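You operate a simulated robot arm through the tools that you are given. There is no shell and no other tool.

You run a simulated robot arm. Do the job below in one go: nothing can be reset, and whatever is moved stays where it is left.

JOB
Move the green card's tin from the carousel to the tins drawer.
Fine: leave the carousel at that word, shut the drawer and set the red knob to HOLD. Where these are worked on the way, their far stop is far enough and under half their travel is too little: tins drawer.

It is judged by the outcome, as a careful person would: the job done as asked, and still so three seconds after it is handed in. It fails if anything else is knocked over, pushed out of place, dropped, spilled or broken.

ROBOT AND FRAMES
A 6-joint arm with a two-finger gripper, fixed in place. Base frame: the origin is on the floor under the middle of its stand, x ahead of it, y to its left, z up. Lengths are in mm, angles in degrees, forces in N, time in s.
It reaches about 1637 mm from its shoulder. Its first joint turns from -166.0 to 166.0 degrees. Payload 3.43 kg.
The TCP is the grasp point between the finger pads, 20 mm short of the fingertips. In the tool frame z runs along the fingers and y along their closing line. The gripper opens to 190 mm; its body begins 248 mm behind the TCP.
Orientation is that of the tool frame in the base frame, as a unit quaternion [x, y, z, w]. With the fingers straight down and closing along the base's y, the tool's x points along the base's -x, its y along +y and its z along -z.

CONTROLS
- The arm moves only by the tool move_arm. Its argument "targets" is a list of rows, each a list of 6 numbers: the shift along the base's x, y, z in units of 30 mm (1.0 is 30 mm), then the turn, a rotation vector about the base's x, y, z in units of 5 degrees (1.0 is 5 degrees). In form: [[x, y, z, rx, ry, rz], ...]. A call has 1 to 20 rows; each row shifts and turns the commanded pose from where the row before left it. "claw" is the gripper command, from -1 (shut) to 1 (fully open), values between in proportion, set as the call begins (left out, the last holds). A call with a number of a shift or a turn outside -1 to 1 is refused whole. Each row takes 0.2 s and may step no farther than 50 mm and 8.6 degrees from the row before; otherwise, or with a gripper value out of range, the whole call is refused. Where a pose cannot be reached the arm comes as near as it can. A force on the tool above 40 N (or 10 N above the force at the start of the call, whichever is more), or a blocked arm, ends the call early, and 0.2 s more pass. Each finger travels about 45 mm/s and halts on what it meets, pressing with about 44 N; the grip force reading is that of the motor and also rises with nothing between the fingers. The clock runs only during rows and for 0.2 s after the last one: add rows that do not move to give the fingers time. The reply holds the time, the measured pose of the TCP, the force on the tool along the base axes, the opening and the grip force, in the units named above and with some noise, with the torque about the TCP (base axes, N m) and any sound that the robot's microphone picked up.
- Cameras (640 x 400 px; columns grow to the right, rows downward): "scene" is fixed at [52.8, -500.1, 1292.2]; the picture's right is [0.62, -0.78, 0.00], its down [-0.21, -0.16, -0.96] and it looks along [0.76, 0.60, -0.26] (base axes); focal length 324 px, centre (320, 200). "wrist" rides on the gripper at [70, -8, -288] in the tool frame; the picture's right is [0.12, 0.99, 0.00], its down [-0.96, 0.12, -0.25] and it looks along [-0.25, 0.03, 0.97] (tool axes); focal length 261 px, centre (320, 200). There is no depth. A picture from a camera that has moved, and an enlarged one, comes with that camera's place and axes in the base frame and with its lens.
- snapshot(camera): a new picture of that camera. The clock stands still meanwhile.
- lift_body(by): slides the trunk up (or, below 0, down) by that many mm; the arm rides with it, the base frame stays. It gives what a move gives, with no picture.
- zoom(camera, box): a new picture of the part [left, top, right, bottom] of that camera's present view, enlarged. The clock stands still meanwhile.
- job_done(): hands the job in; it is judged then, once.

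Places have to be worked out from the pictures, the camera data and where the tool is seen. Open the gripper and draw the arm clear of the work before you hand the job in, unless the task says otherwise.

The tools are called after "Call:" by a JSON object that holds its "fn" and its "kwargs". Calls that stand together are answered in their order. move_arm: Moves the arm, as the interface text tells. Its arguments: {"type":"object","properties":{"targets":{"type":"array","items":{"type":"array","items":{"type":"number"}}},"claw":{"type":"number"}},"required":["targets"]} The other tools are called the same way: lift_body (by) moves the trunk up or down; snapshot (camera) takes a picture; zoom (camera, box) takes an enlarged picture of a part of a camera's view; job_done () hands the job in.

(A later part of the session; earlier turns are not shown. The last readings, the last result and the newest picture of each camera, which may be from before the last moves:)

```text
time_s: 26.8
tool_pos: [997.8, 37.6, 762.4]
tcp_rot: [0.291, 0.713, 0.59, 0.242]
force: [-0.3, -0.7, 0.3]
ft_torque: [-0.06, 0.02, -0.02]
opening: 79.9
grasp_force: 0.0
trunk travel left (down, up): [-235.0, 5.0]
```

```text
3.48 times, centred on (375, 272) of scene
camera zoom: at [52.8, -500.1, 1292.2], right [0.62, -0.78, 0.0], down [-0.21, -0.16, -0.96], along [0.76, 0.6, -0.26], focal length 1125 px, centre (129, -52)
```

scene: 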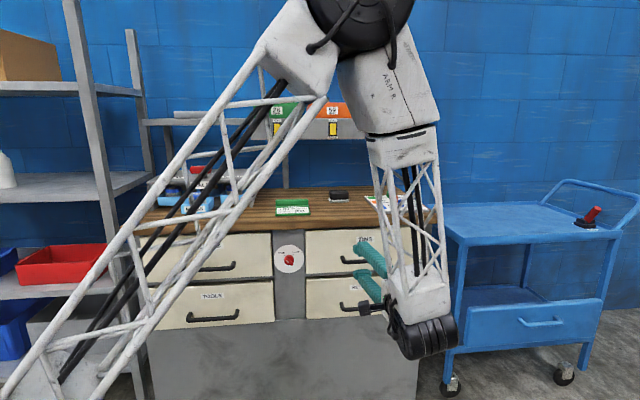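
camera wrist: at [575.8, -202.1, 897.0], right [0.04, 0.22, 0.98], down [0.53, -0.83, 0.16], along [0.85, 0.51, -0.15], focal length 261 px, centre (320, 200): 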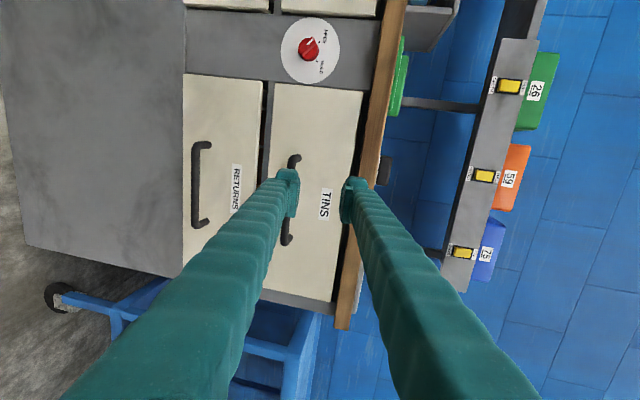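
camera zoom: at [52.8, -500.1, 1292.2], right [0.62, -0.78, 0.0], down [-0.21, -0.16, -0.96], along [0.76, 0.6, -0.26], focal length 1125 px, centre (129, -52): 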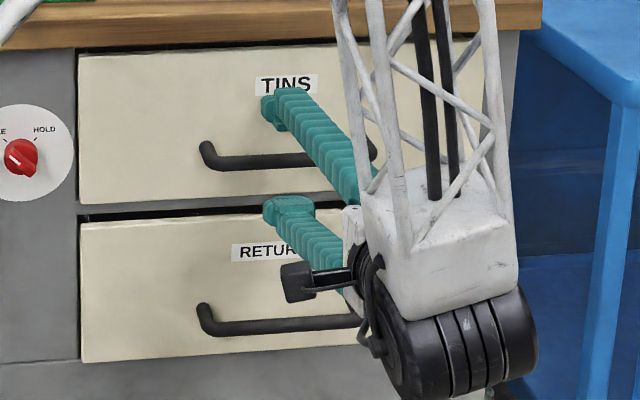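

The bar is centred between the pads and about 14 mm beyond the TCP, with the drawer face some 45 mm behind it. I advance 12 mm and close on the bar.

Call:
{"fn": "move_arm", "kwargs": {"targets": [[0.28, 0.28, -0.07, 0, 0, 0], [0, 0, 0, 0, 0, 0]]}}

Call:
{"fn": "move_arm", "kwargs": {"targets": [[0, 0, 0, 0, 0, 0], [0, 0, 0, 0, 0, 0], [0, 0, 0, 0, 0, 0], [0, 0, 0, 0, 0, 0], [0, 0, 0, 0, 0, 0]], "claw": -1}}

Call:
{"fn": "zoom", "kwargs": {"camera": "wrist", "box": [220, 100, 420, 300]}}

```text
time_s: 27.4
tool_pos: [1006.4, 44.3, 762.1]
tcp_rot: [0.29, 0.713, 0.59, 0.243]
force: [-0.2, -0.4, -0.2]
ft_torque: [0.02, 0.02, -0.04]
opening: 79.6
grasp_force: 0.0
trunk travel left (down, up): [-235.0, 5.0]
```

```text
time_s: 28.6
tool_pos: [1006.4, 45.2, 761.0]
tcp_rot: [0.291, 0.713, 0.591, 0.242]
force: [-2.0, -1.1, -8.6]
ft_torque: [0.17, 0.1, -0.12]
opening: 11.2
grasp_force: 34.6
trunk travel left (down, up): [-235.0, 5.0]
```

```text
2.00 times, centred on (320, 200) of wrist
camera zoom: at [756.4, -108.3, 805.7], right [0.04, 0.22, 0.98], down [0.53, -0.83, 0.16], along [0.85, 0.51, -0.15], focal length 521 px, centre (320, 200)
```

zoom: 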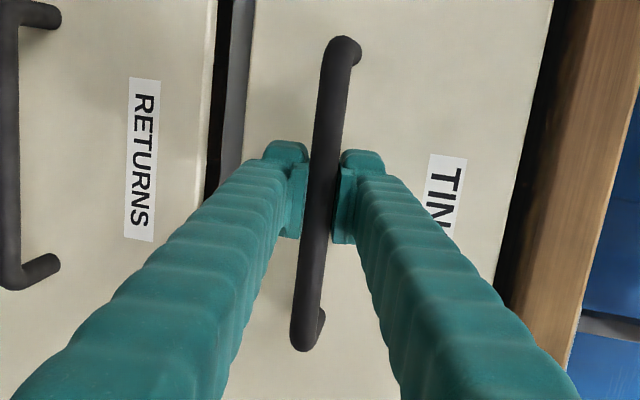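

Gripped on the bar (11 mm). I pull the drawer straight out, starting with 40 mm.

Call:
{"fn": "move_arm", "kwargs": {"targets": [[-0.3, -0.305, 0, 0, 0, 0], [-0.3, -0.305, 0, 0, 0, 0], [-0.35, -0.36, 0, 0, 0, 0]]}}

Call:
{"fn": "snapshot", "kwargs": {"camera": "wrist"}}

```text
time_s: 29.4
tool_pos: [978.5, 17.2, 759.9]
tcp_rot: [0.291, 0.713, 0.591, 0.242]
force: [-10.2, 11.6, -11.2]
ft_torque: [0.28, 0.27, -0.59]
opening: 11.1
grasp_force: 44.2
trunk travel left (down, up): [-235.0, 5.0]
```

```text
taken
camera wrist: at [728.7, -137.1, 805.7], right [0.04, 0.22, 0.98], down [0.53, -0.83, 0.16], along [0.85, 0.51, -0.15], focal length 261 px, centre (320, 200)
```

wrist: 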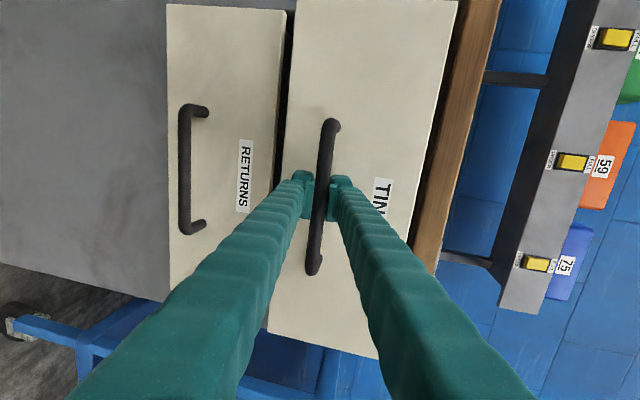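

The drawer slides. There is a mild sideways force toward the left, so I correct by a mm or so and pull on.

Call:
{"fn": "move_arm", "kwargs": {"targets": [[-0.4, -0.33, -0.03, 0, 0, 0], [-0.5, -0.49, 0, 0, 0, 0], [-0.5, -0.49, 0, 0, 0, 0], [-0.5, -0.49, 0, 0, 0, 0]]}}

```text
time_s: 30.4
tool_pos: [922.2, -39.1, 759.6]
tcp_rot: [0.291, 0.712, 0.591, 0.244]
force: [-12.6, 10.7, -2.2]
ft_torque: [0.3, 0.28, -0.78]
opening: 11.1
grasp_force: 44.3
trunk travel left (down, up): [-235.0, 5.0]
```

The drawer runs exactly along 45° (84 mm out so far). I pull on along that line.

Call:
{"fn": "move_arm", "kwargs": {"targets": [[-0.56, -0.5, 0, 0, 0, 0], [-0.53, -0.53, 0, 0, 0, 0], [-0.53, -0.53, 0, 0, 0, 0], [-0.53, -0.53, 0, 0, 0, 0]]}}

Call:
{"fn": "snapshot", "kwargs": {"camera": "scene"}}

```text
time_s: 31.4
tool_pos: [859.9, -101.1, 760.6]
tcp_rot: [0.29, 0.713, 0.59, 0.244]
force: [1.4, -3.4, -9.6]
ft_torque: [0.3, 0.21, -1.0]
opening: 11.0
grasp_force: 44.5
trunk travel left (down, up): [-235.0, 5.0]
```

```text
taken
```

scene: 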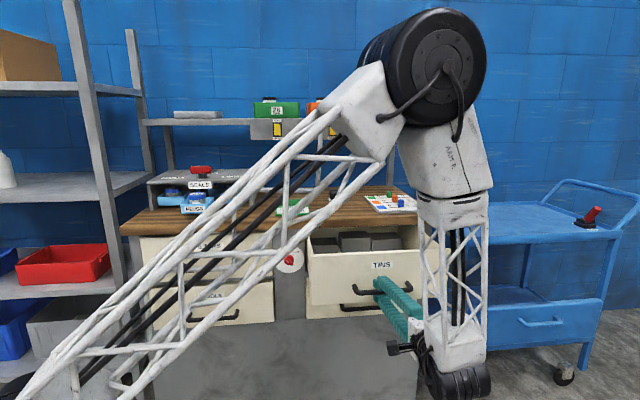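

The drawer is about 207 mm open and shows blocks inside. I pull some more, in small steps, toward its stop.

Call:
{"fn": "move_arm", "kwargs": {"targets": [[-0.5, -0.5, 0, 0, 0, 0], [-0.5, -0.5, 0, 0, 0, 0], [-0.4, -0.4, 0, 0, 0, 0], [-0.4, -0.4, 0, 0, 0, 0]]}}

```text
time_s: 32.4
tool_pos: [802.8, -157.5, 760.9]
tcp_rot: [0.291, 0.712, 0.59, 0.244]
force: [7.2, -7.8, 1.0]
ft_torque: [0.25, 0.23, -0.83]
opening: 10.8
grasp_force: 44.2
trunk travel left (down, up): [-235.0, 5.0]
```

Now 288 mm out with no stop felt yet. I pull on gently.

Call:
{"fn": "move_arm", "kwargs": {"targets": [[-0.3, -0.3, 0, 0, 0, 0], [-0.3, -0.3, 0, 0, 0, 0], [-0.3, -0.3, 0, 0, 0, 0], [-0.3, -0.3, 0, 0, 0, 0]]}}

Call:
{"fn": "snapshot", "kwargs": {"camera": "scene"}}

Call:
{"fn": "snapshot", "kwargs": {"camera": "wrist"}}

```text
time_s: 33.4
tool_pos: [770.9, -188.4, 761.0]
tcp_rot: [0.289, 0.713, 0.591, 0.243]
force: [14.9, 6.9, -3.5]
ft_torque: [0.42, 0.4, 0.18]
opening: 11.3
grasp_force: 44.4
trunk travel left (down, up): [-235.0, 5.0]
stopped in row 4: the force on the tool passed its limit at 42 N (the readings are from after the stop); the commanded pose is now the measured one
```

```text
taken
```

scene: 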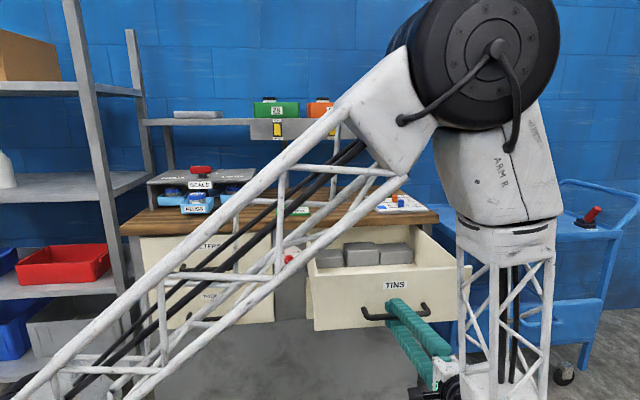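

```text
taken
camera wrist: at [522.1, -342.5, 805.1], right [0.04, 0.22, 0.98], down [0.53, -0.83, 0.16], along [0.85, 0.51, -0.15], focal length 261 px, centre (320, 200)
```

wrist: 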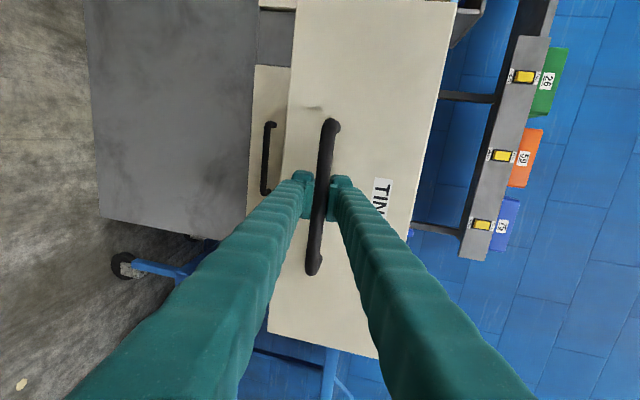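

The drawer reached its stop (about 330 mm out). I release the bar and back straight off.

Call:
{"fn": "move_arm", "kwargs": {"targets": [[0, 0, 0, 0, 0, 0], [0, 0, 0, 0, 0, 0], [0, 0, 0, 0, 0, 0]], "claw": -0.4}}

Call:
{"fn": "move_arm", "kwargs": {"targets": [[-0.5, -0.5, 0.13, 0, 0, 0], [-0.6, -0.6, 0.16, 0, 0, 0], [-0.6, -0.6, 0.16, 0, 0, 0]]}}

Call:
{"fn": "snapshot", "kwargs": {"camera": "scene"}}

```text
time_s: 34.2
tool_pos: [770.3, -189.8, 761.8]
tcp_rot: [0.289, 0.712, 0.592, 0.243]
force: [0.1, 0.4, -0.5]
ft_torque: [0.05, 0.02, 0.01]
opening: 57.3
grasp_force: 0.0
trunk travel left (down, up): [-235.0, 5.0]
```

```text
time_s: 35.0
tool_pos: [720.4, -238.8, 774.9]
tcp_rot: [0.29, 0.712, 0.591, 0.244]
force: [0.4, 0.4, -0.1]
ft_torque: [0.03, 0.0, 0.02]
opening: 56.7
grasp_force: 0.0
trunk travel left (down, up): [-235.0, 5.0]
```

```text
taken
```

scene: 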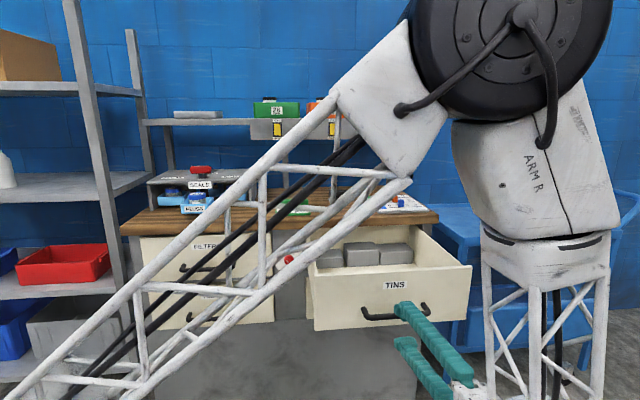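

The handle is free. I raise the gripper 240 mm and pitch it back to straight down, to look into the drawer from above.

Call:
{"fn": "move_arm", "kwargs": {"targets": [[0, 0, 1, 0, 0, 0], [0, 0, 1, 0, 0, 0], [0, 0, 1, 0, 0, 0], [0, 0, 1, 0, 0, 0], [0, 0, 1, 0, 0, 0], [0, 0, 1, 0, 0, 0], [0, 0, 1, 0, 0, 0], [0, 0, 1, 0, 0, 0]]}}

Call:
{"fn": "move_arm", "kwargs": {"targets": [[0, 0, 0.3, -1, 0.97, 0], [0, 0, 0.3, -1, 0.97, 0], [0, 0, 0.3, -1, 0.97, 0], [0.2, 0.2, 0.3, -1, 0.97, 0], [0.2, 0.2, 0.3, -1, 0.97, 0], [0.2, 0.2, 0.3, -1, 0.97, 0], [0.2, 0.2, 0, -1, 0.97, 0], [0.2, 0.2, 0, -1, 0.97, 0], [0.2, 0.2, 0, -0.9, 0.87, 0], [0.2, 0.2, 0, -0.9, 0.87, 0], [0.2, 0.2, 0, -0.9, 0.87, 0], [0, 0, 0, -0.7, 0.68, 0]]}}

Call:
{"fn": "snapshot", "kwargs": {"camera": "wrist"}}

Call:
{"fn": "snapshot", "kwargs": {"camera": "scene"}}

```text
time_s: 36.8
tool_pos: [723.4, -241.0, 1016.1]
tcp_rot: [0.29, 0.712, 0.591, 0.244]
force: [0.3, -0.3, -0.6]
ft_torque: [0.12, -0.08, 0.12]
opening: 57.0
grasp_force: 0.1
trunk travel left (down, up): [-235.0, 5.0]
```

```text
time_s: 39.4
tool_pos: [768.7, -191.4, 1069.9]
tcp_rot: [0.375, 0.927, -0.002, 0.004]
force: [-0.3, -0.1, 0.4]
ft_torque: [0.1, -0.09, 0.0]
opening: 57.1
grasp_force: 0.0
trunk travel left (down, up): [-235.0, 5.0]
```

```text
taken
camera wrist: at [709.8, -147.8, 1356.3], right [0.6, 0.8, 0.0], down [0.77, -0.58, 0.26], along [0.2, -0.15, -0.97], focal length 261 px, centre (320, 200)
```

wrist: 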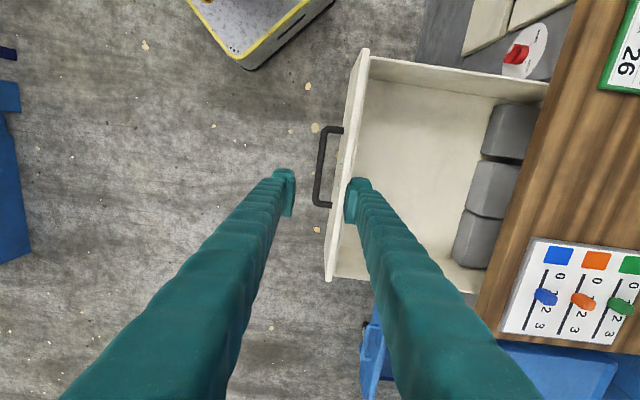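

```text
taken
```

scene: 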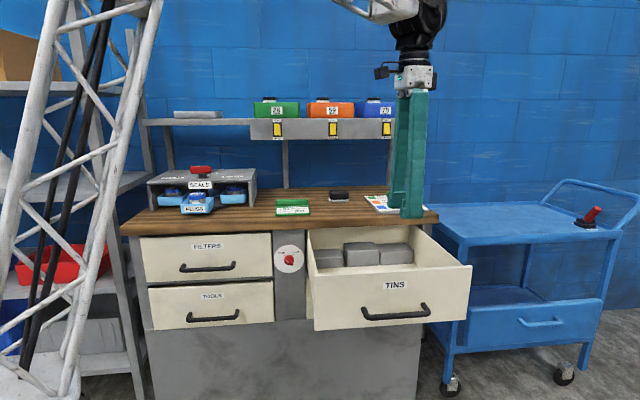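

The drawer's front floor area is empty, with three grey blocks at its back; a spot near (904, -55) is clear. I now travel back to the carousel, turning the gripper back to the +45° yaw on the way so it can straddle the PLUGS tin sideways.

Call:
{"fn": "move_arm", "kwargs": {"targets": [[-0.12, 0.97, 0.15, 0, 0, 0.69], [-0.12, 0.97, 0.15, 0, 0, 0.69], [-0.12, 0.97, 0.15, 0, 0, 0.69], [-0.12, 0.97, 0.15, 0, 0, 0.69], [-0.12, 0.97, 0.15, 0, 0, 0.69], [-0.12, 0.97, 0.15, 0, 0, 0.69], [-0.12, 0.97, 0.15, 0, 0, 0.69], [-0.12, 0.97, 0.15, 0, 0, 0.69], [-0.12, 0.97, 0.15, 0, 0, 0.69], [-0.12, 0.97, 0.15, 0, 0, 0.69], [-0.12, 0.97, 0.1, 0, 0, 0.69], [-0.12, 0.97, 0.1, 0, 0, 0.69], [-0.12, 0.97, 0.1, 0, 0, 0.69]], "claw": 0.16}}

Call:
{"fn": "move_arm", "kwargs": {"targets": [[-0.12, 0.97, 0, 0, 0, 0.75], [-0.12, 0.97, 0, 0, 0, 0.75], [-0.12, 0.97, 0, 0, 0, 0.75], [-0.12, 0.97, 0, 0, 0, 0.75], [-0.12, 0.97, 0, 0, 0, 0.75], [-0.12, 0.97, 0, 0, 0, 0.75], [-0.12, 0.97, 0, 0, 0, 0.75], [-0.12, 0.97, 0, 0, 0, 0.75], [-0.12, 0.97, 0, 0, 0, 0.75], [-0.12, 0.97, 0, 0, 0, 0.75], [-0.12, 0.97, 0, 0, 0, 0.75], [-0.12, 0.9, 0, 0, 0, 0.6]]}}

Call:
{"fn": "snapshot", "kwargs": {"camera": "wrist"}}

Call:
{"fn": "snapshot", "kwargs": {"camera": "scene"}}

```text
time_s: 42.2
tool_pos: [722.2, 186.3, 1121.5]
tcp_rot: [-0.008, 1.0, 0.001, 0.004]
force: [0.4, 0.3, -0.6]
ft_torque: [0.09, -0.02, -0.02]
opening: 110.3
grasp_force: 0.1
trunk travel left (down, up): [-235.0, 5.0]
```

```text
time_s: 44.8
tool_pos: [679.5, 533.9, 1123.3]
tcp_rot: [-0.385, 0.923, 0.002, 0.003]
force: [0.0, -1.0, -0.1]
ft_torque: [0.09, 0.06, -0.01]
opening: 110.0
grasp_force: 0.0
trunk travel left (down, up): [-235.0, 5.0]
```

```text
taken
camera wrist: at [634.7, 475.3, 1410.4], right [-0.79, 0.62, 0.0], down [0.6, 0.76, 0.25], along [0.16, 0.2, -0.97], focal length 261 px, centre (320, 200)
```

wrist: 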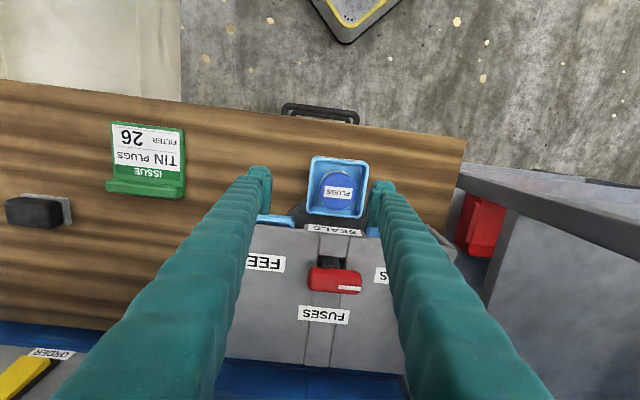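

```text
taken
```

scene: 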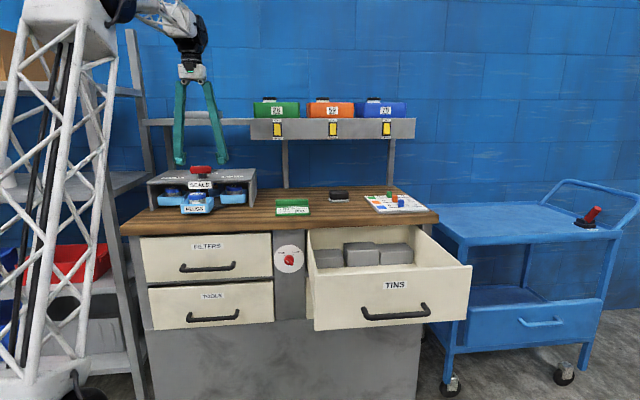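

The PLUGS tin is in view in the front tray. I zoom in to place it exactly.

Call:
{"fn": "zoom", "kwargs": {"camera": "wrist", "box": [260, 130, 420, 250]}}

Call:
{"fn": "zoom", "kwargs": {"camera": "scene", "box": [150, 160, 250, 225]}}

```text
3.33 times, centred on (340, 190) of wrist
camera zoom: at [634.7, 475.3, 1410.4], right [-0.79, 0.62, 0.0], down [0.6, 0.76, 0.25], along [0.16, 0.2, -0.97], focal length 869 px, centre (253, 233)
```

zoom: 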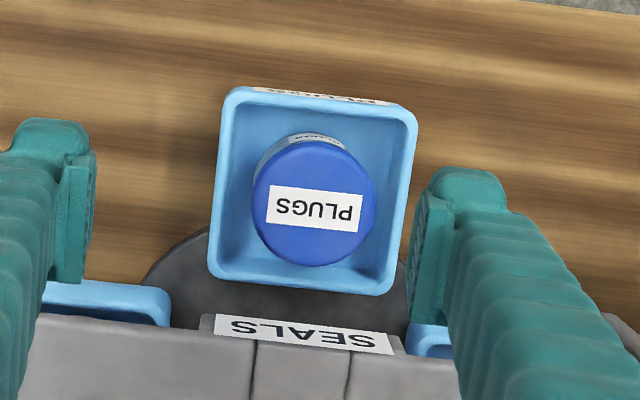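

```text
6.15 times, centred on (200, 192) of scene
camera zoom: at [52.8, -500.1, 1292.2], right [0.62, -0.78, 0.0], down [-0.21, -0.16, -0.96], along [0.76, 0.6, -0.26], focal length 1991 px, centre (1058, 246)
```

zoom: 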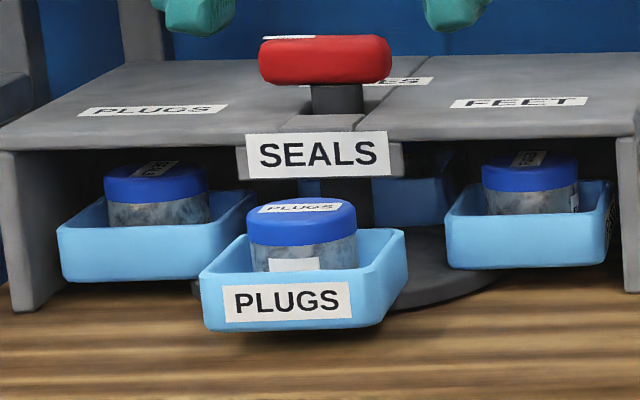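

The lid's centre is at about (669, 568), top z≈995–1000, diameter 61 mm; the tray rim is near z≈974. I centre over the tin and descend part-way.

Call:
{"fn": "move_arm", "kwargs": {"targets": [[-0.117, 0.384, -0.7, 0, 0, 0], [-0.117, 0.384, -0.7, 0, 0, 0], [-0.117, 0.384, -0.7, 0, 0, 0]]}}

Call:
{"fn": "zoom", "kwargs": {"camera": "wrist", "box": [220, 100, 420, 250]}}

Call:
{"fn": "zoom", "kwargs": {"camera": "scene", "box": [150, 130, 250, 220]}}

```text
time_s: 45.6
tool_pos: [667.7, 566.6, 1060.3]
tcp_rot: [-0.384, 0.924, 0.002, 0.003]
force: [0.0, 0.0, 0.0]
ft_torque: [0.07, -0.01, 0.03]
opening: 110.1
grasp_force: 0.2
trunk travel left (down, up): [-235.0, 5.0]
```

```text
2.67 times, centred on (320, 175) of wrist
camera zoom: at [622.6, 509.2, 1348.0], right [-0.79, 0.62, 0.0], down [0.6, 0.76, 0.25], along [0.16, 0.2, -0.97], focal length 695 px, centre (320, 267)
```

zoom: 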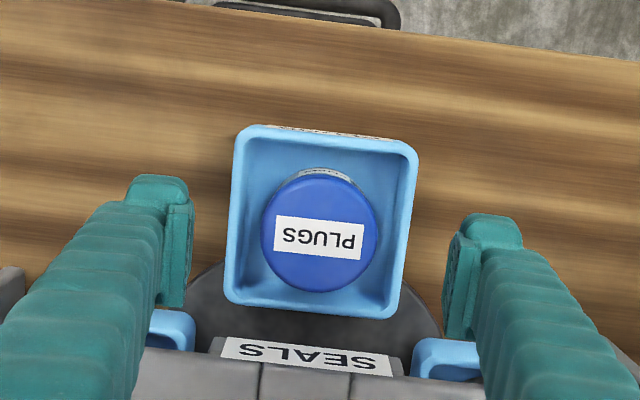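

```text
4.44 times, centred on (200, 175) of scene
camera zoom: at [52.8, -500.1, 1292.2], right [0.62, -0.78, 0.0], down [-0.21, -0.16, -0.96], along [0.76, 0.6, -0.26], focal length 1438 px, centre (853, 311)
```

zoom: 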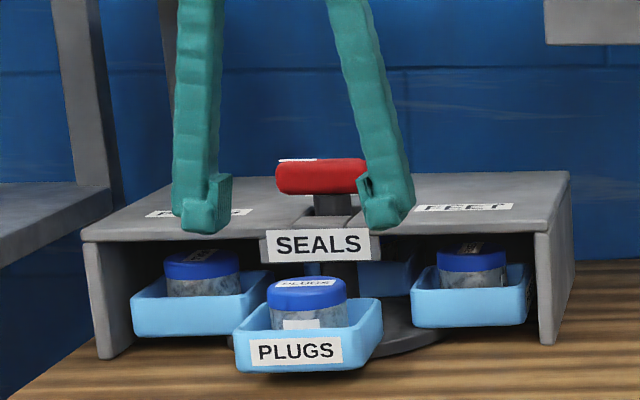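

The tin is exactly under the TCP. I descend to z≈1001 (fingertips ≈981, just above the tray rim).

Call:
{"fn": "move_arm", "kwargs": {"targets": [[0, 0, -0.7, 0, 0, 0], [0, 0, -0.7, 0, 0, 0], [0, 0, -0.57, 0, 0, 0]]}}

Call:
{"fn": "zoom", "kwargs": {"camera": "wrist", "box": [220, 100, 420, 250]}}

Call:
{"fn": "zoom", "kwargs": {"camera": "scene", "box": [165, 160, 235, 220]}}

```text
time_s: 46.4
tool_pos: [667.6, 568.7, 1000.6]
tcp_rot: [-0.384, 0.924, 0.002, 0.003]
force: [0.0, -0.1, -0.3]
ft_torque: [-0.01, -0.03, -0.03]
opening: 110.1
grasp_force: 0.2
trunk travel left (down, up): [-235.0, 5.0]
```

```text
2.67 times, centred on (320, 175) of wrist
camera zoom: at [622.2, 509.9, 1287.6], right [-0.79, 0.62, 0.0], down [0.6, 0.76, 0.26], along [0.16, 0.2, -0.97], focal length 695 px, centre (320, 267)
```

zoom: 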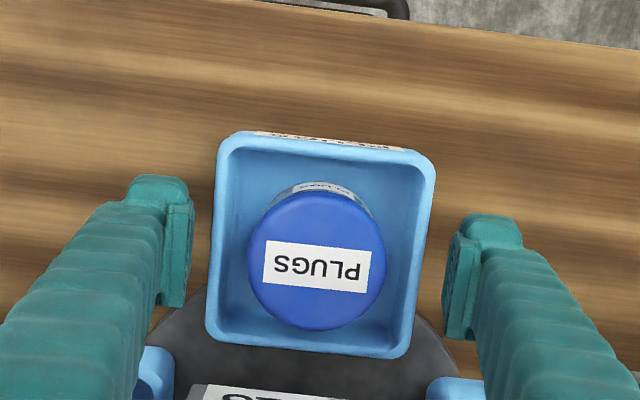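

```text
6.67 times, centred on (200, 190) of scene
camera zoom: at [52.8, -500.1, 1292.2], right [0.62, -0.78, 0.0], down [-0.21, -0.16, -0.96], along [0.76, 0.6, -0.26], focal length 2157 px, centre (1120, 267)
```

zoom: 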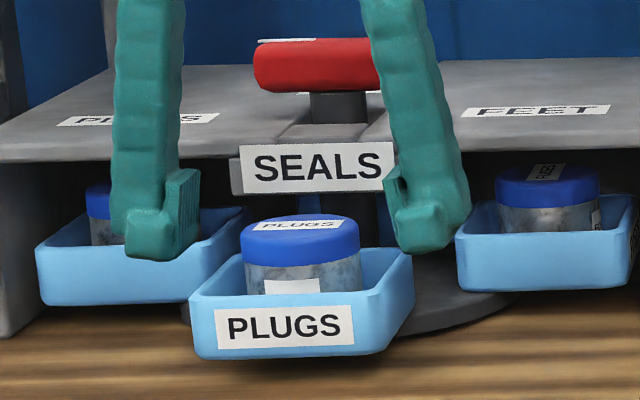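

The fingers straddle the tin with tips ~7 mm above the tray's side rims. I lower 4 mm more and close on the tin.

Call:
{"fn": "move_arm", "kwargs": {"targets": [[0, 0, -0.13, 0, 0, 0], [0, 0, 0, 0, 0, 0]]}}

Call:
{"fn": "move_arm", "kwargs": {"targets": [[0, 0, 0, 0, 0, 0], [0, 0, 0, 0, 0, 0], [0, 0, 0, 0, 0, 0], [0, 0, 0, 0, 0, 0], [0, 0, 0, 0, 0, 0]], "claw": -1}}

Call:
{"fn": "zoom", "kwargs": {"camera": "wrist", "box": [220, 100, 420, 250]}}

Call:
{"fn": "zoom", "kwargs": {"camera": "scene", "box": [165, 160, 235, 220]}}

```text
time_s: 47.0
tool_pos: [666.6, 567.4, 997.8]
tcp_rot: [-0.383, 0.924, 0.002, 0.003]
force: [0.0, 0.5, -0.6]
ft_torque: [0.0, -0.04, -0.01]
opening: 109.9
grasp_force: 0.1
trunk travel left (down, up): [-235.0, 5.0]
```

```text
time_s: 48.2
tool_pos: [666.0, 567.5, 997.2]
tcp_rot: [-0.384, 0.923, 0.002, 0.004]
force: [0.8, 1.1, 0.0]
ft_torque: [-0.04, 0.01, -0.01]
opening: 58.3
grasp_force: 43.8
trunk travel left (down, up): [-235.0, 5.0]
```

```text
2.67 times, centred on (320, 175) of wrist
camera zoom: at [622.0, 510.0, 1284.3], right [-0.79, 0.62, 0.0], down [0.6, 0.76, 0.25], along [0.16, 0.2, -0.97], focal length 695 px, centre (320, 267)
```

zoom: 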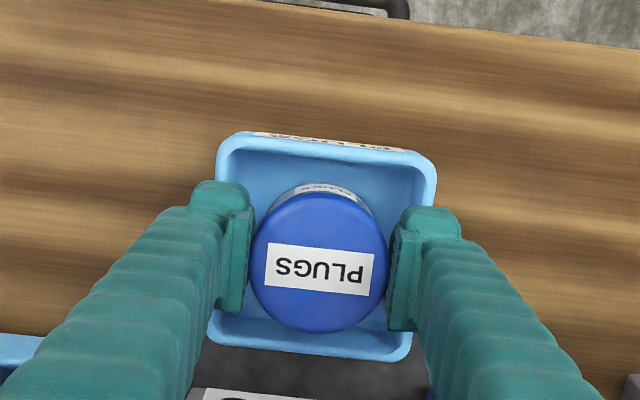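

```text
6.67 times, centred on (200, 190) of scene
camera zoom: at [52.8, -500.1, 1292.2], right [0.62, -0.78, 0.0], down [-0.21, -0.16, -0.96], along [0.76, 0.6, -0.26], focal length 2157 px, centre (1120, 267)
```

zoom: 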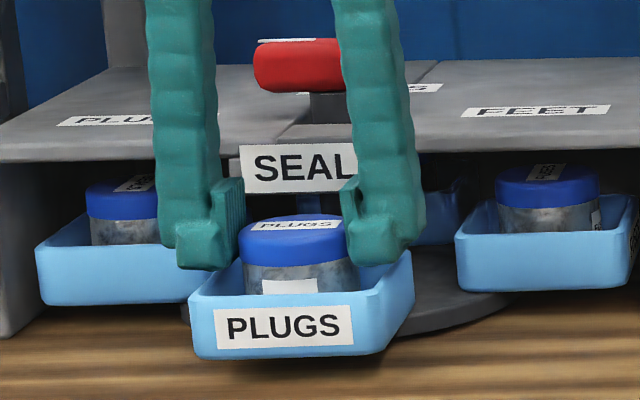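

The tin is gripped (58 mm). I lift it slowly straight up and check it.

Call:
{"fn": "move_arm", "kwargs": {"targets": [[0, 0, 0.2, 0, 0, 0], [0, 0, 0.4, 0, 0, 0], [0, 0, 0.6, 0, 0, 0], [0, 0, 0.8, 0, 0, 0], [0, 0, 0.8, 0, 0, 0]]}}

Call:
{"fn": "zoom", "kwargs": {"camera": "scene", "box": [140, 130, 260, 220]}}

```text
time_s: 49.4
tool_pos: [667.2, 568.4, 1079.4]
tcp_rot: [-0.383, 0.924, 0.002, 0.003]
force: [0.3, 1.2, -1.8]
ft_torque: [-0.02, 0.05, 0.02]
opening: 58.3
grasp_force: 43.8
trunk travel left (down, up): [-235.0, 5.0]
```

```text
4.44 times, centred on (200, 175) of scene
camera zoom: at [52.8, -500.1, 1292.2], right [0.62, -0.78, 0.0], down [-0.21, -0.16, -0.96], along [0.76, 0.6, -0.26], focal length 1438 px, centre (853, 311)
```

zoom: 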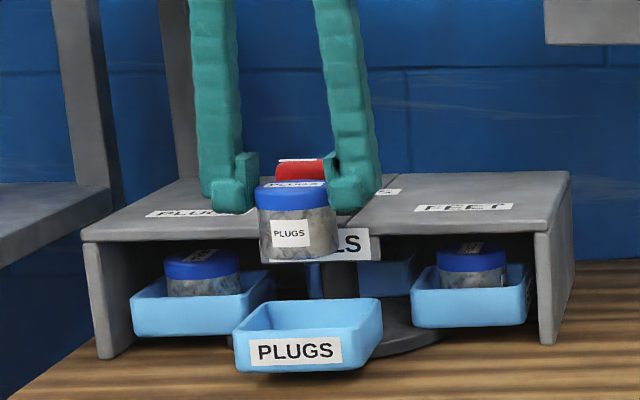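

The tin hangs securely and the empty PLUGS tray stays in place. I carry it along toward the open drawer at this height, clear of everything on the bench.

Call:
{"fn": "move_arm", "kwargs": {"targets": [[-0.2, -0.5, 0.1, 0, 0, 0], [0.0, -0.9, 0.1, 0, 0, 0], [0.38, -0.97, 0, 0, 0, 0], [0.38, -0.97, 0, 0, 0, 0], [0.38, -0.97, 0, 0, 0, 0], [0.38, -0.97, 0, 0, 0, 0], [0.38, -0.97, 0, 0, 0, 0], [0.38, -0.97, 0, 0, 0, 0], [0.38, -0.97, 0, 0, 0, 0], [0.38, -0.97, 0, 0, 0, 0], [0.38, -0.97, 0, 0, 0, 0], [0.38, -0.97, 0, 0, 0, 0], [0.38, -0.97, 0, 0, 0, 0], [0.38, -0.97, 0, 0, 0, 0], [0.38, -0.97, 0, 0, 0, 0], [0.4, -0.97, 0, 0, 0, 0], [0.5, -0.97, 0, 0, 0, 0], [0.5, -0.97, 0, 0, 0, 0], [0.6, -0.97, 0, 0, 0, 0], [0.6, -0.8, 0, 0, 0, 0]]}}

Call:
{"fn": "snapshot", "kwargs": {"camera": "wrist"}}

Call:
{"fn": "snapshot", "kwargs": {"camera": "scene"}}

```text
time_s: 53.6
tool_pos: [887.7, 6.9, 1088.4]
tcp_rot: [-0.383, 0.924, 0.001, 0.004]
force: [-0.4, 0.9, -0.9]
ft_torque: [-0.09, -0.12, 0.02]
opening: 58.3
grasp_force: 44.0
trunk travel left (down, up): [-235.0, 5.0]
```

```text
taken
camera wrist: at [842.1, -51.1, 1375.7], right [-0.79, 0.62, 0.0], down [0.6, 0.76, 0.26], along [0.16, 0.2, -0.97], focal length 261 px, centre (320, 200)
```

wrist: 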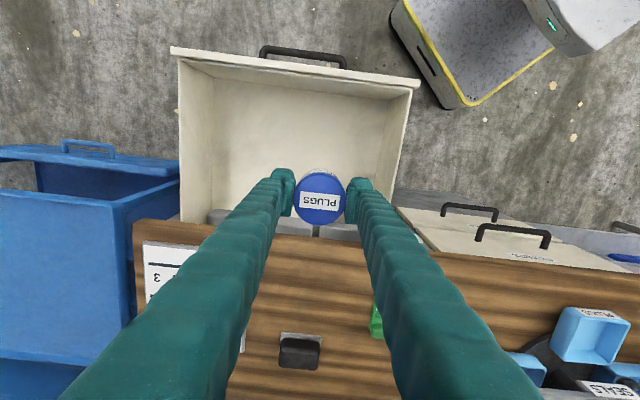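

```text
taken
```

scene: 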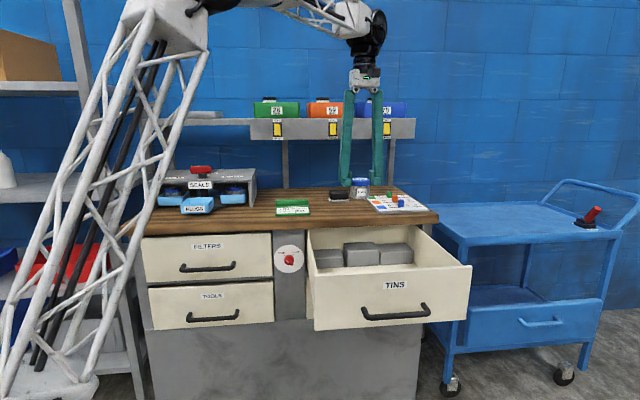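

The tin is over the drawer; its rim is at z≈870 and its floor probably near z≈718. I shift to the spot (884, -35) and lower to z≈830 first.

Call:
{"fn": "move_arm", "kwargs": {"targets": [[-0.06, -0.7, -0.5, 0, 0, 0], [-0.06, -0.7, -0.8, 0, 0, 0], [0, 0, -0.9, 0, 0, 0], [0, 0, -0.9, 0, 0, 0], [0, 0, -0.9, 0, 0, 0], [0, 0, -0.9, 0, 0, 0], [0, 0, -0.9, 0, 0, 0], [0, 0, -0.9, 0, 0, 0], [0, 0, -0.9, 0, 0, 0], [0, 0, -0.9, 0, 0, 0]]}}

Call:
{"fn": "snapshot", "kwargs": {"camera": "wrist"}}

Call:
{"fn": "zoom", "kwargs": {"camera": "scene", "box": [290, 190, 490, 340]}}

```text
time_s: 55.8
tool_pos: [885.1, -34.9, 831.5]
tcp_rot: [-0.383, 0.924, 0.002, 0.003]
force: [-0.6, 0.9, -1.4]
ft_torque: [-0.03, -0.04, -0.02]
opening: 58.2
grasp_force: 43.5
trunk travel left (down, up): [-235.0, 5.0]
```

```text
taken
camera wrist: at [839.8, -93.3, 1118.2], right [-0.79, 0.62, 0.0], down [0.6, 0.76, 0.25], along [0.16, 0.2, -0.97], focal length 261 px, centre (320, 200)
```

wrist: 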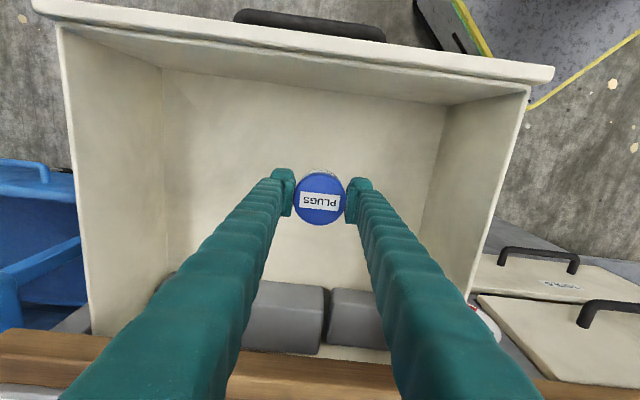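

```text
2.67 times, centred on (390, 265) of scene
camera zoom: at [52.8, -500.1, 1292.2], right [0.62, -0.78, 0.0], down [-0.21, -0.16, -0.96], along [0.76, 0.6, -0.26], focal length 863 px, centre (133, 27)
```

zoom: 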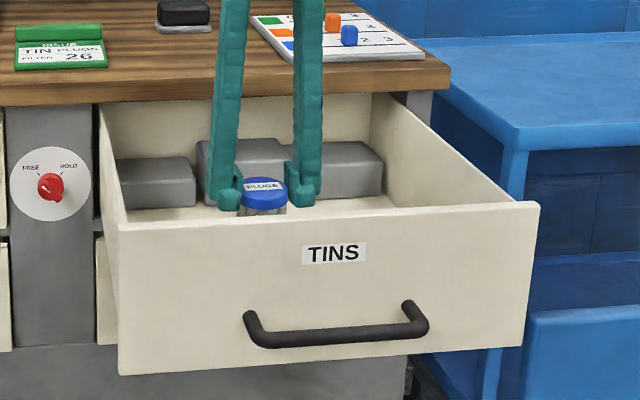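

The floor works out near z≈710, so the tin should touch with the TCP at about 760. I lower to ~772, then in small steps.

Call:
{"fn": "move_arm", "kwargs": {"targets": [[0, 0, -0.7, 0, 0, 0], [0, 0, -0.7, 0, 0, 0], [0, 0, -0.5, 0, 0, 0], [0, 0, 0, 0, 0, 0]]}}

Call:
{"fn": "move_arm", "kwargs": {"targets": [[0, 0, -0.1, 0, 0, 0], [0, 0, -0.1, 0, 0, 0]]}}

Call:
{"fn": "zoom", "kwargs": {"camera": "wrist", "box": [220, 100, 420, 250]}}

```text
time_s: 56.8
tool_pos: [884.6, -36.2, 774.9]
tcp_rot: [-0.384, 0.923, 0.002, 0.003]
force: [-0.7, 0.3, -0.8]
ft_torque: [-0.03, 0.01, 0.03]
opening: 58.1
grasp_force: 44.5
trunk travel left (down, up): [-235.0, 5.0]
```

```text
time_s: 57.4
tool_pos: [885.0, -35.0, 768.9]
tcp_rot: [-0.383, 0.924, 0.002, 0.002]
force: [-0.6, 0.3, -1.7]
ft_torque: [-0.01, -0.01, 0.0]
opening: 58.2
grasp_force: 44.2
trunk travel left (down, up): [-235.0, 5.0]
```

```text
2.67 times, centred on (320, 175) of wrist
camera zoom: at [839.6, -93.4, 1055.8], right [-0.79, 0.62, 0.0], down [0.6, 0.76, 0.25], along [0.16, 0.2, -0.97], focal length 695 px, centre (320, 267)
```

zoom: 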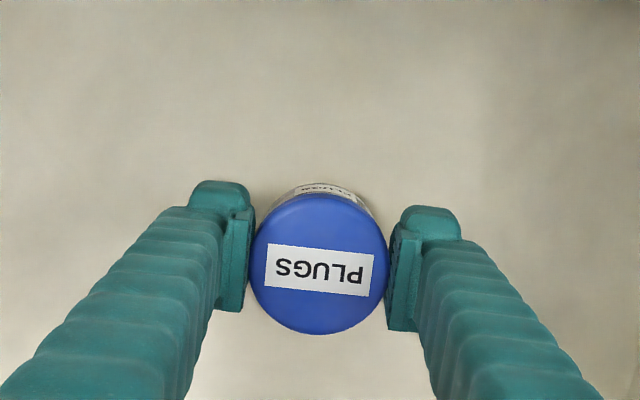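

No contact yet at z≈769. I go on in small steps and watch the force.

Call:
{"fn": "move_arm", "kwargs": {"targets": [[0, 0, -0.1, 0, 0, 0], [0, 0, -0.1, 0, 0, 0]]}}

Call:
{"fn": "zoom", "kwargs": {"camera": "scene", "box": [330, 210, 430, 290]}}

```text
time_s: 58.0
tool_pos: [885.8, -34.3, 765.7]
tcp_rot: [-0.385, 0.923, 0.002, 0.005]
force: [-2.1, 2.6, 36.3]
ft_torque: [0.15, -0.06, -0.01]
opening: 58.6
grasp_force: 44.3
trunk travel left (down, up): [-235.0, 5.0]
```

```text
5.00 times, centred on (380, 250) of scene
camera zoom: at [52.8, -500.1, 1292.2], right [0.62, -0.78, 0.0], down [-0.21, -0.16, -0.96], along [0.76, 0.6, -0.26], focal length 1618 px, centre (20, -50)
```

zoom: 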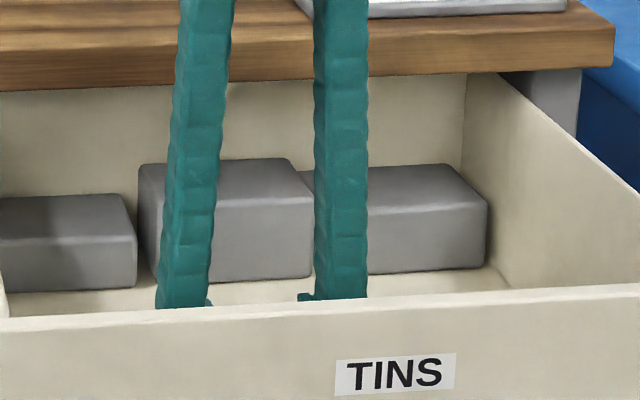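

Contact with the floor (36 N upward). I ease up 3 mm so the tin rests lightly, then open.

Call:
{"fn": "move_arm", "kwargs": {"targets": [[0, 0, 0.09, 0, 0, 0], [0, 0, 0, 0, 0, 0]]}}

```text
time_s: 58.6
tool_pos: [885.5, -35.8, 765.7]
tcp_rot: [-0.383, 0.924, 0.002, 0.004]
force: [5.7, 2.1, 22.6]
ft_torque: [0.14, -0.59, -0.01]
opening: 58.2
grasp_force: 43.9
trunk travel left (down, up): [-235.0, 5.0]
```

Still 23 N; I ease up slightly more.

Call:
{"fn": "move_arm", "kwargs": {"targets": [[0, 0, 0.05, 0, 0, 0], [0, 0, 0, 0, 0, 0]]}}

```text
time_s: 59.2
tool_pos: [883.9, -35.5, 766.0]
tcp_rot: [-0.384, 0.923, 0.002, 0.001]
force: [0.6, -0.1, 2.4]
ft_torque: [-0.01, -0.21, -0.05]
opening: 58.5
grasp_force: 44.1
trunk travel left (down, up): [-235.0, 5.0]
```

The tin rests lightly on the floor (2 N). I open the fingers to release it.

Call:
{"fn": "move_arm", "kwargs": {"targets": [[0, 0, 0, 0, 0, 0], [0, 0, 0, 0, 0, 0], [0, 0, 0, 0, 0, 0], [0, 0, 0, 0, 0, 0]], "claw": 0.05}}

Call:
{"fn": "zoom", "kwargs": {"camera": "wrist", "box": [220, 100, 420, 250]}}

```text
time_s: 60.2
tool_pos: [884.2, -36.0, 767.5]
tcp_rot: [-0.384, 0.923, 0.002, 0.003]
force: [-0.2, 0.5, 0.1]
ft_torque: [0.01, 0.0, 0.0]
opening: 99.8
grasp_force: 0.0
trunk travel left (down, up): [-235.0, 5.0]
```

```text
2.67 times, centred on (320, 175) of wrist
camera zoom: at [839.7, -93.0, 1053.9], right [-0.79, 0.62, 0.0], down [0.6, 0.76, 0.25], along [0.16, 0.2, -0.97], focal length 695 px, centre (320, 267)
```

zoom: 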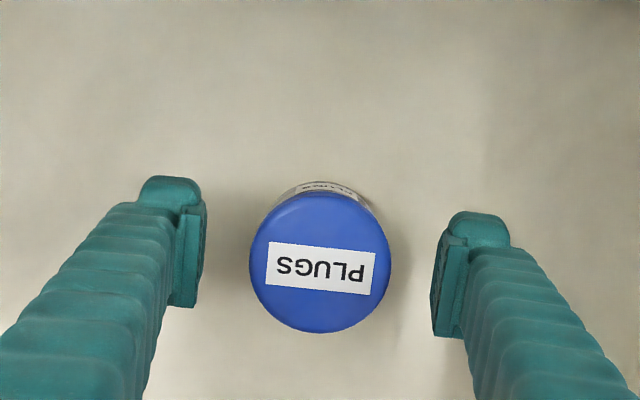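

The tin stands upright and free in the drawer. I raise the gripper straight up clear of it.

Call:
{"fn": "move_arm", "kwargs": {"targets": [[0, 0, 0.5, 0, 0, 0], [0, 0, 0.9, 0, 0, 0], [0, 0, 1, 0, 0, 0], [0, 0, 1, 0, 0, 0], [0, 0, 1, 0, 0, 0], [0, 0, 1, 0, 0, 0], [0, 0, 1, 0, 0, 0], [0, 0, 1, 0, 0, 0], [0, 0, 1, 0, 0, 0], [0, 0, 1, 0, 0, 0]]}}

Call:
{"fn": "snapshot", "kwargs": {"camera": "wrist"}}

Call:
{"fn": "zoom", "kwargs": {"camera": "scene", "box": [290, 190, 490, 340]}}

```text
time_s: 62.4
tool_pos: [885.0, -34.7, 1047.7]
tcp_rot: [-0.384, 0.923, 0.001, 0.003]
force: [0.2, 0.6, 0.1]
ft_torque: [0.03, 0.06, 0.02]
opening: 99.8
grasp_force: 0.0
trunk travel left (down, up): [-235.0, 5.0]
```

```text
taken
camera wrist: at [839.7, -92.5, 1335.1], right [-0.79, 0.62, 0.0], down [0.6, 0.76, 0.25], along [0.16, 0.2, -0.97], focal length 261 px, centre (320, 200)
```

wrist: 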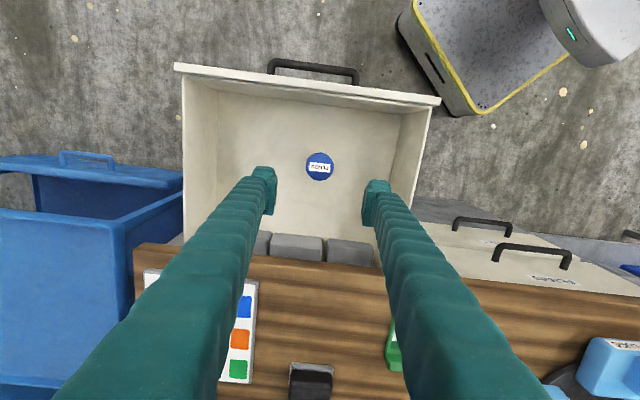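

```text
2.67 times, centred on (390, 265) of scene
camera zoom: at [52.8, -500.1, 1292.2], right [0.62, -0.78, 0.0], down [-0.21, -0.16, -0.96], along [0.76, 0.6, -0.26], focal length 863 px, centre (133, 27)
```

zoom: 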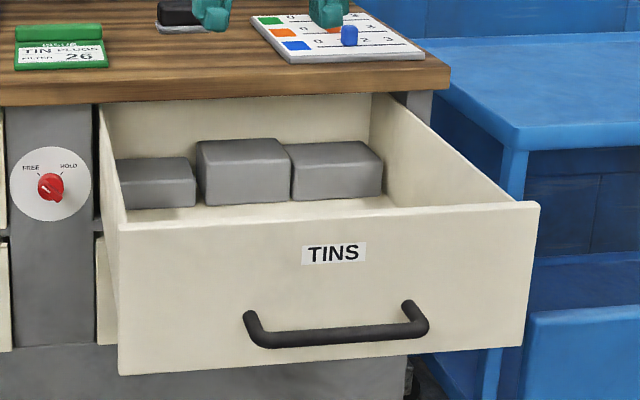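

The tin stands clear in the drawer. I move back in front of the drawer, close the fingers and pitch the gripper to point at its face.

Call:
{"fn": "move_arm", "kwargs": {"targets": [[-0.786, -0.971, 0, 0, 0, 0], [-0.786, -0.971, 0, 0, 0, 0], [-0.786, -0.971, 0, 0, 0, 0], [-0.786, -0.971, 0, 0, 0, 0], [-0.786, -0.971, 0, 0, 0, 0], [-0.786, -0.971, 0, 0, 0, 0], [-0.786, -0.971, 0, 0, 0, 0]], "claw": -1}}

Call:
{"fn": "move_arm", "kwargs": {"targets": [[0, 0, 0, 1, -1, 0], [0, 0, 0, 1, -1, 0], [0, 0, 0, 1, -1, 0], [0, 0, 0, 1, -1, 0], [0, 0, 0, 1, -1, 0], [0, 0, 0, 1, -1, 0], [0, 0, 0, 1, -1, 0], [0, 0, 0, 1, -1, 0], [0, 0, 0, 1, -1, 0], [0, 0, 0, 1, -1, 0], [0, 0, 0, 1, -1, 0]]}}

Call:
{"fn": "snapshot", "kwargs": {"camera": "scene"}}

Call:
{"fn": "snapshot", "kwargs": {"camera": "wrist"}}

```text
time_s: 64.0
tool_pos: [717.3, -239.5, 1047.4]
tcp_rot: [-0.383, 0.924, 0.002, 0.003]
force: [0.2, 0.0, 0.5]
ft_torque: [-0.09, 0.12, 0.04]
opening: 0.0
grasp_force: 34.4
trunk travel left (down, up): [-235.0, 5.0]
```

```text
time_s: 66.4
tool_pos: [717.9, -238.5, 1049.1]
tcp_rot: [-0.298, 0.715, 0.241, 0.585]
force: [-0.4, 0.2, 1.0]
ft_torque: [-0.18, 0.09, -0.15]
opening: 0.0
grasp_force: 34.2
trunk travel left (down, up): [-235.0, 5.0]
```

```text
taken
```

scene: 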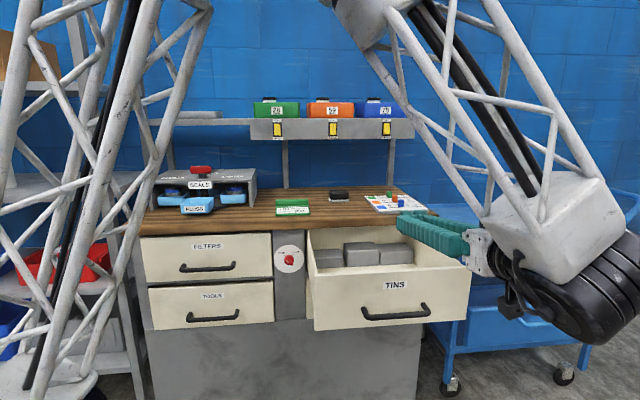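

```text
taken
camera wrist: at [515.0, -454.5, 1039.2], right [-0.72, 0.68, -0.12], down [-0.12, 0.05, 0.99], along [0.68, 0.73, 0.04], focal length 261 px, centre (320, 200)
```

wrist: 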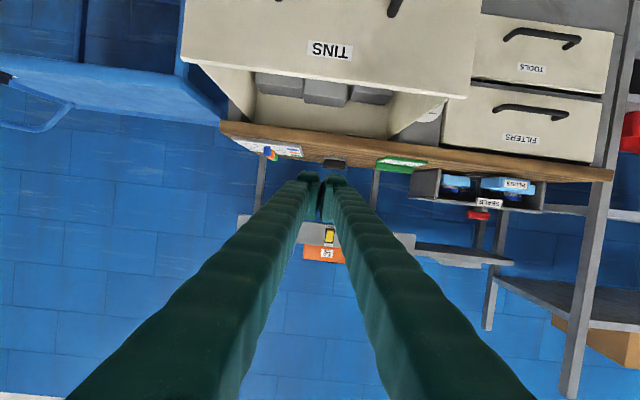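

The pose works, pointing at the drawer. I lower to z≈816 so that the closed fingertips meet the face above the handle and below its rim.

Call:
{"fn": "move_arm", "kwargs": {"targets": [[0, 0, -0.97, 0, 0, 0], [0, 0, -0.97, 0, 0, 0], [0, 0, -0.97, 0, 0, 0], [0, 0, -0.97, 0, 0, 0], [0, 0, -0.97, 0, 0, 0], [0, 0, -0.97, 0, 0, 0], [0, 0, -0.97, 0, 0, 0], [0, 0, -0.97, 0, 0, 0]]}}

Call:
{"fn": "snapshot", "kwargs": {"camera": "wrist"}}

Call:
{"fn": "snapshot", "kwargs": {"camera": "scene"}}

```text
time_s: 68.2
tool_pos: [719.5, -237.1, 815.9]
tcp_rot: [-0.298, 0.717, 0.24, 0.583]
force: [0.0, 0.0, 0.1]
ft_torque: [-0.13, 0.07, -0.11]
opening: 0.0
grasp_force: 34.4
trunk travel left (down, up): [-235.0, 5.0]
```

```text
taken
camera wrist: at [515.6, -453.8, 805.9], right [-0.72, 0.68, -0.12], down [-0.12, 0.05, 0.99], along [0.68, 0.73, 0.04], focal length 261 px, centre (320, 200)
```

wrist: 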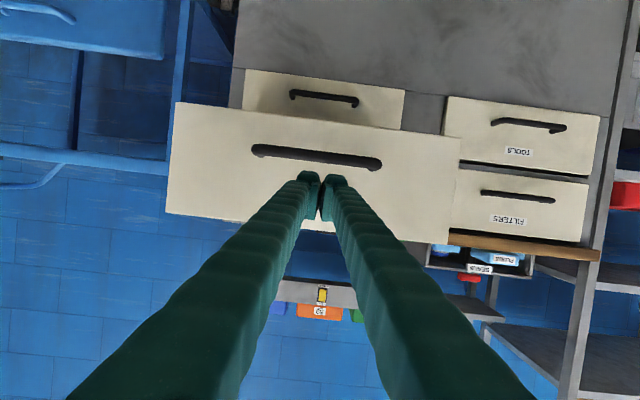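

```text
taken
```

scene: 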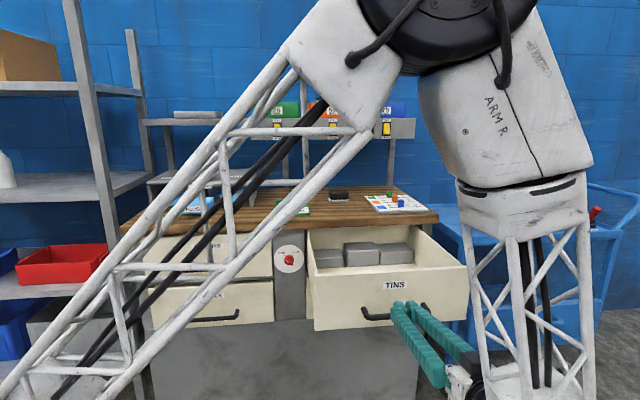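

The tips will meet the face above the bar. I approach the face and then push the drawer in slowly.

Call:
{"fn": "move_arm", "kwargs": {"targets": [[0.6, 0.6, 0, 0, 0, 0], [0.6, 0.6, 0, 0, 0, 0], [0.5, 0.5, 0, 0, 0, 0], [0.25, 0.25, 0, 0, 0, 0], [0.2, 0.2, 0, 0, 0, 0], [0.2, 0.2, 0, 0, 0, 0], [0.2, 0.2, 0, 0, 0, 0]]}}

Call:
{"fn": "snapshot", "kwargs": {"camera": "scene"}}

Call:
{"fn": "snapshot", "kwargs": {"camera": "wrist"}}

```text
time_s: 69.8
tool_pos: [796.7, -162.2, 816.4]
tcp_rot: [-0.297, 0.717, 0.24, 0.583]
force: [0.6, -0.3, 0.6]
ft_torque: [0.03, -0.01, -0.01]
opening: 0.1
grasp_force: 34.1
trunk travel left (down, up): [-235.0, 5.0]
```

```text
taken
```

scene: 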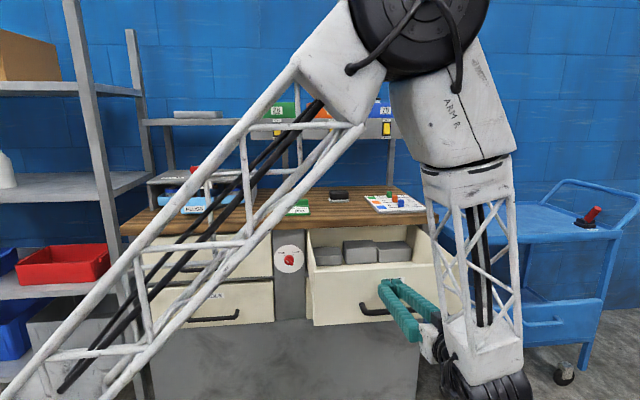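

```text
taken
camera wrist: at [592.4, -377.8, 805.7], right [-0.72, 0.68, -0.12], down [-0.12, 0.05, 0.99], along [0.68, 0.73, 0.04], focal length 261 px, centre (320, 200)
```

wrist: 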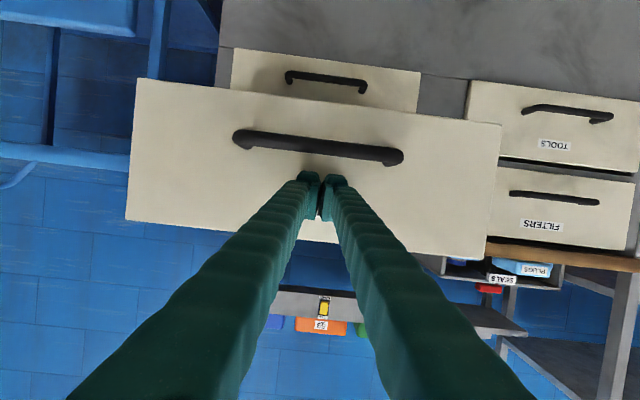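

The tips are at the face and the drawer appears to start sliding with little force. I push on slowly.

Call:
{"fn": "move_arm", "kwargs": {"targets": [[0.25, 0.25, 0, 0, 0, 0], [0.3, 0.3, 0, 0, 0, 0], [0.3, 0.3, 0, 0, 0, 0], [0.3, 0.3, 0, 0, 0, 0], [0.3, 0.3, 0, 0, 0, 0], [0.3, 0.3, 0, 0, 0, 0], [0.3, 0.3, 0, 0, 0, 0], [0.3, 0.3, 0, 0, 0, 0]]}}

Call:
{"fn": "snapshot", "kwargs": {"camera": "scene"}}

Call:
{"fn": "snapshot", "kwargs": {"camera": "wrist"}}

```text
time_s: 71.6
tool_pos: [865.9, -91.3, 815.6]
tcp_rot: [-0.298, 0.716, 0.241, 0.583]
force: [0.7, -0.2, 0.6]
ft_torque: [-0.04, 0.0, 0.04]
opening: 0.1
grasp_force: 34.0
trunk travel left (down, up): [-235.0, 5.0]
```

```text
taken
```

scene: 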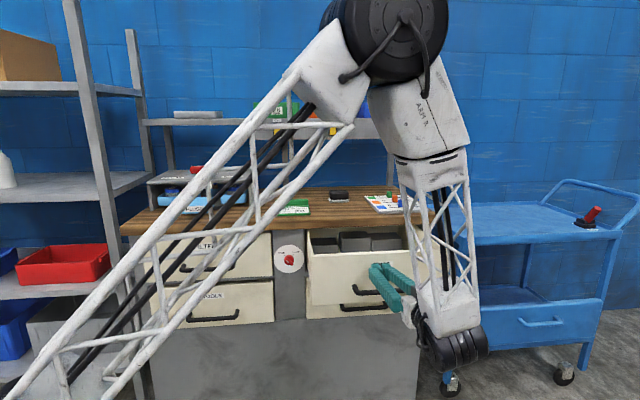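

```text
taken
camera wrist: at [662.7, -307.4, 805.1], right [-0.72, 0.68, -0.12], down [-0.12, 0.05, 0.99], along [0.68, 0.73, 0.04], focal length 261 px, centre (320, 200)
```

wrist: 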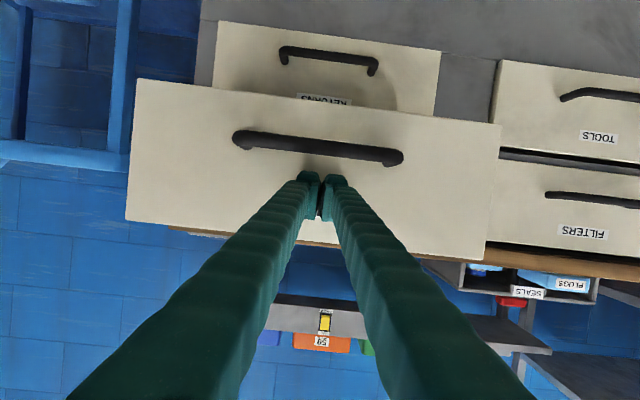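

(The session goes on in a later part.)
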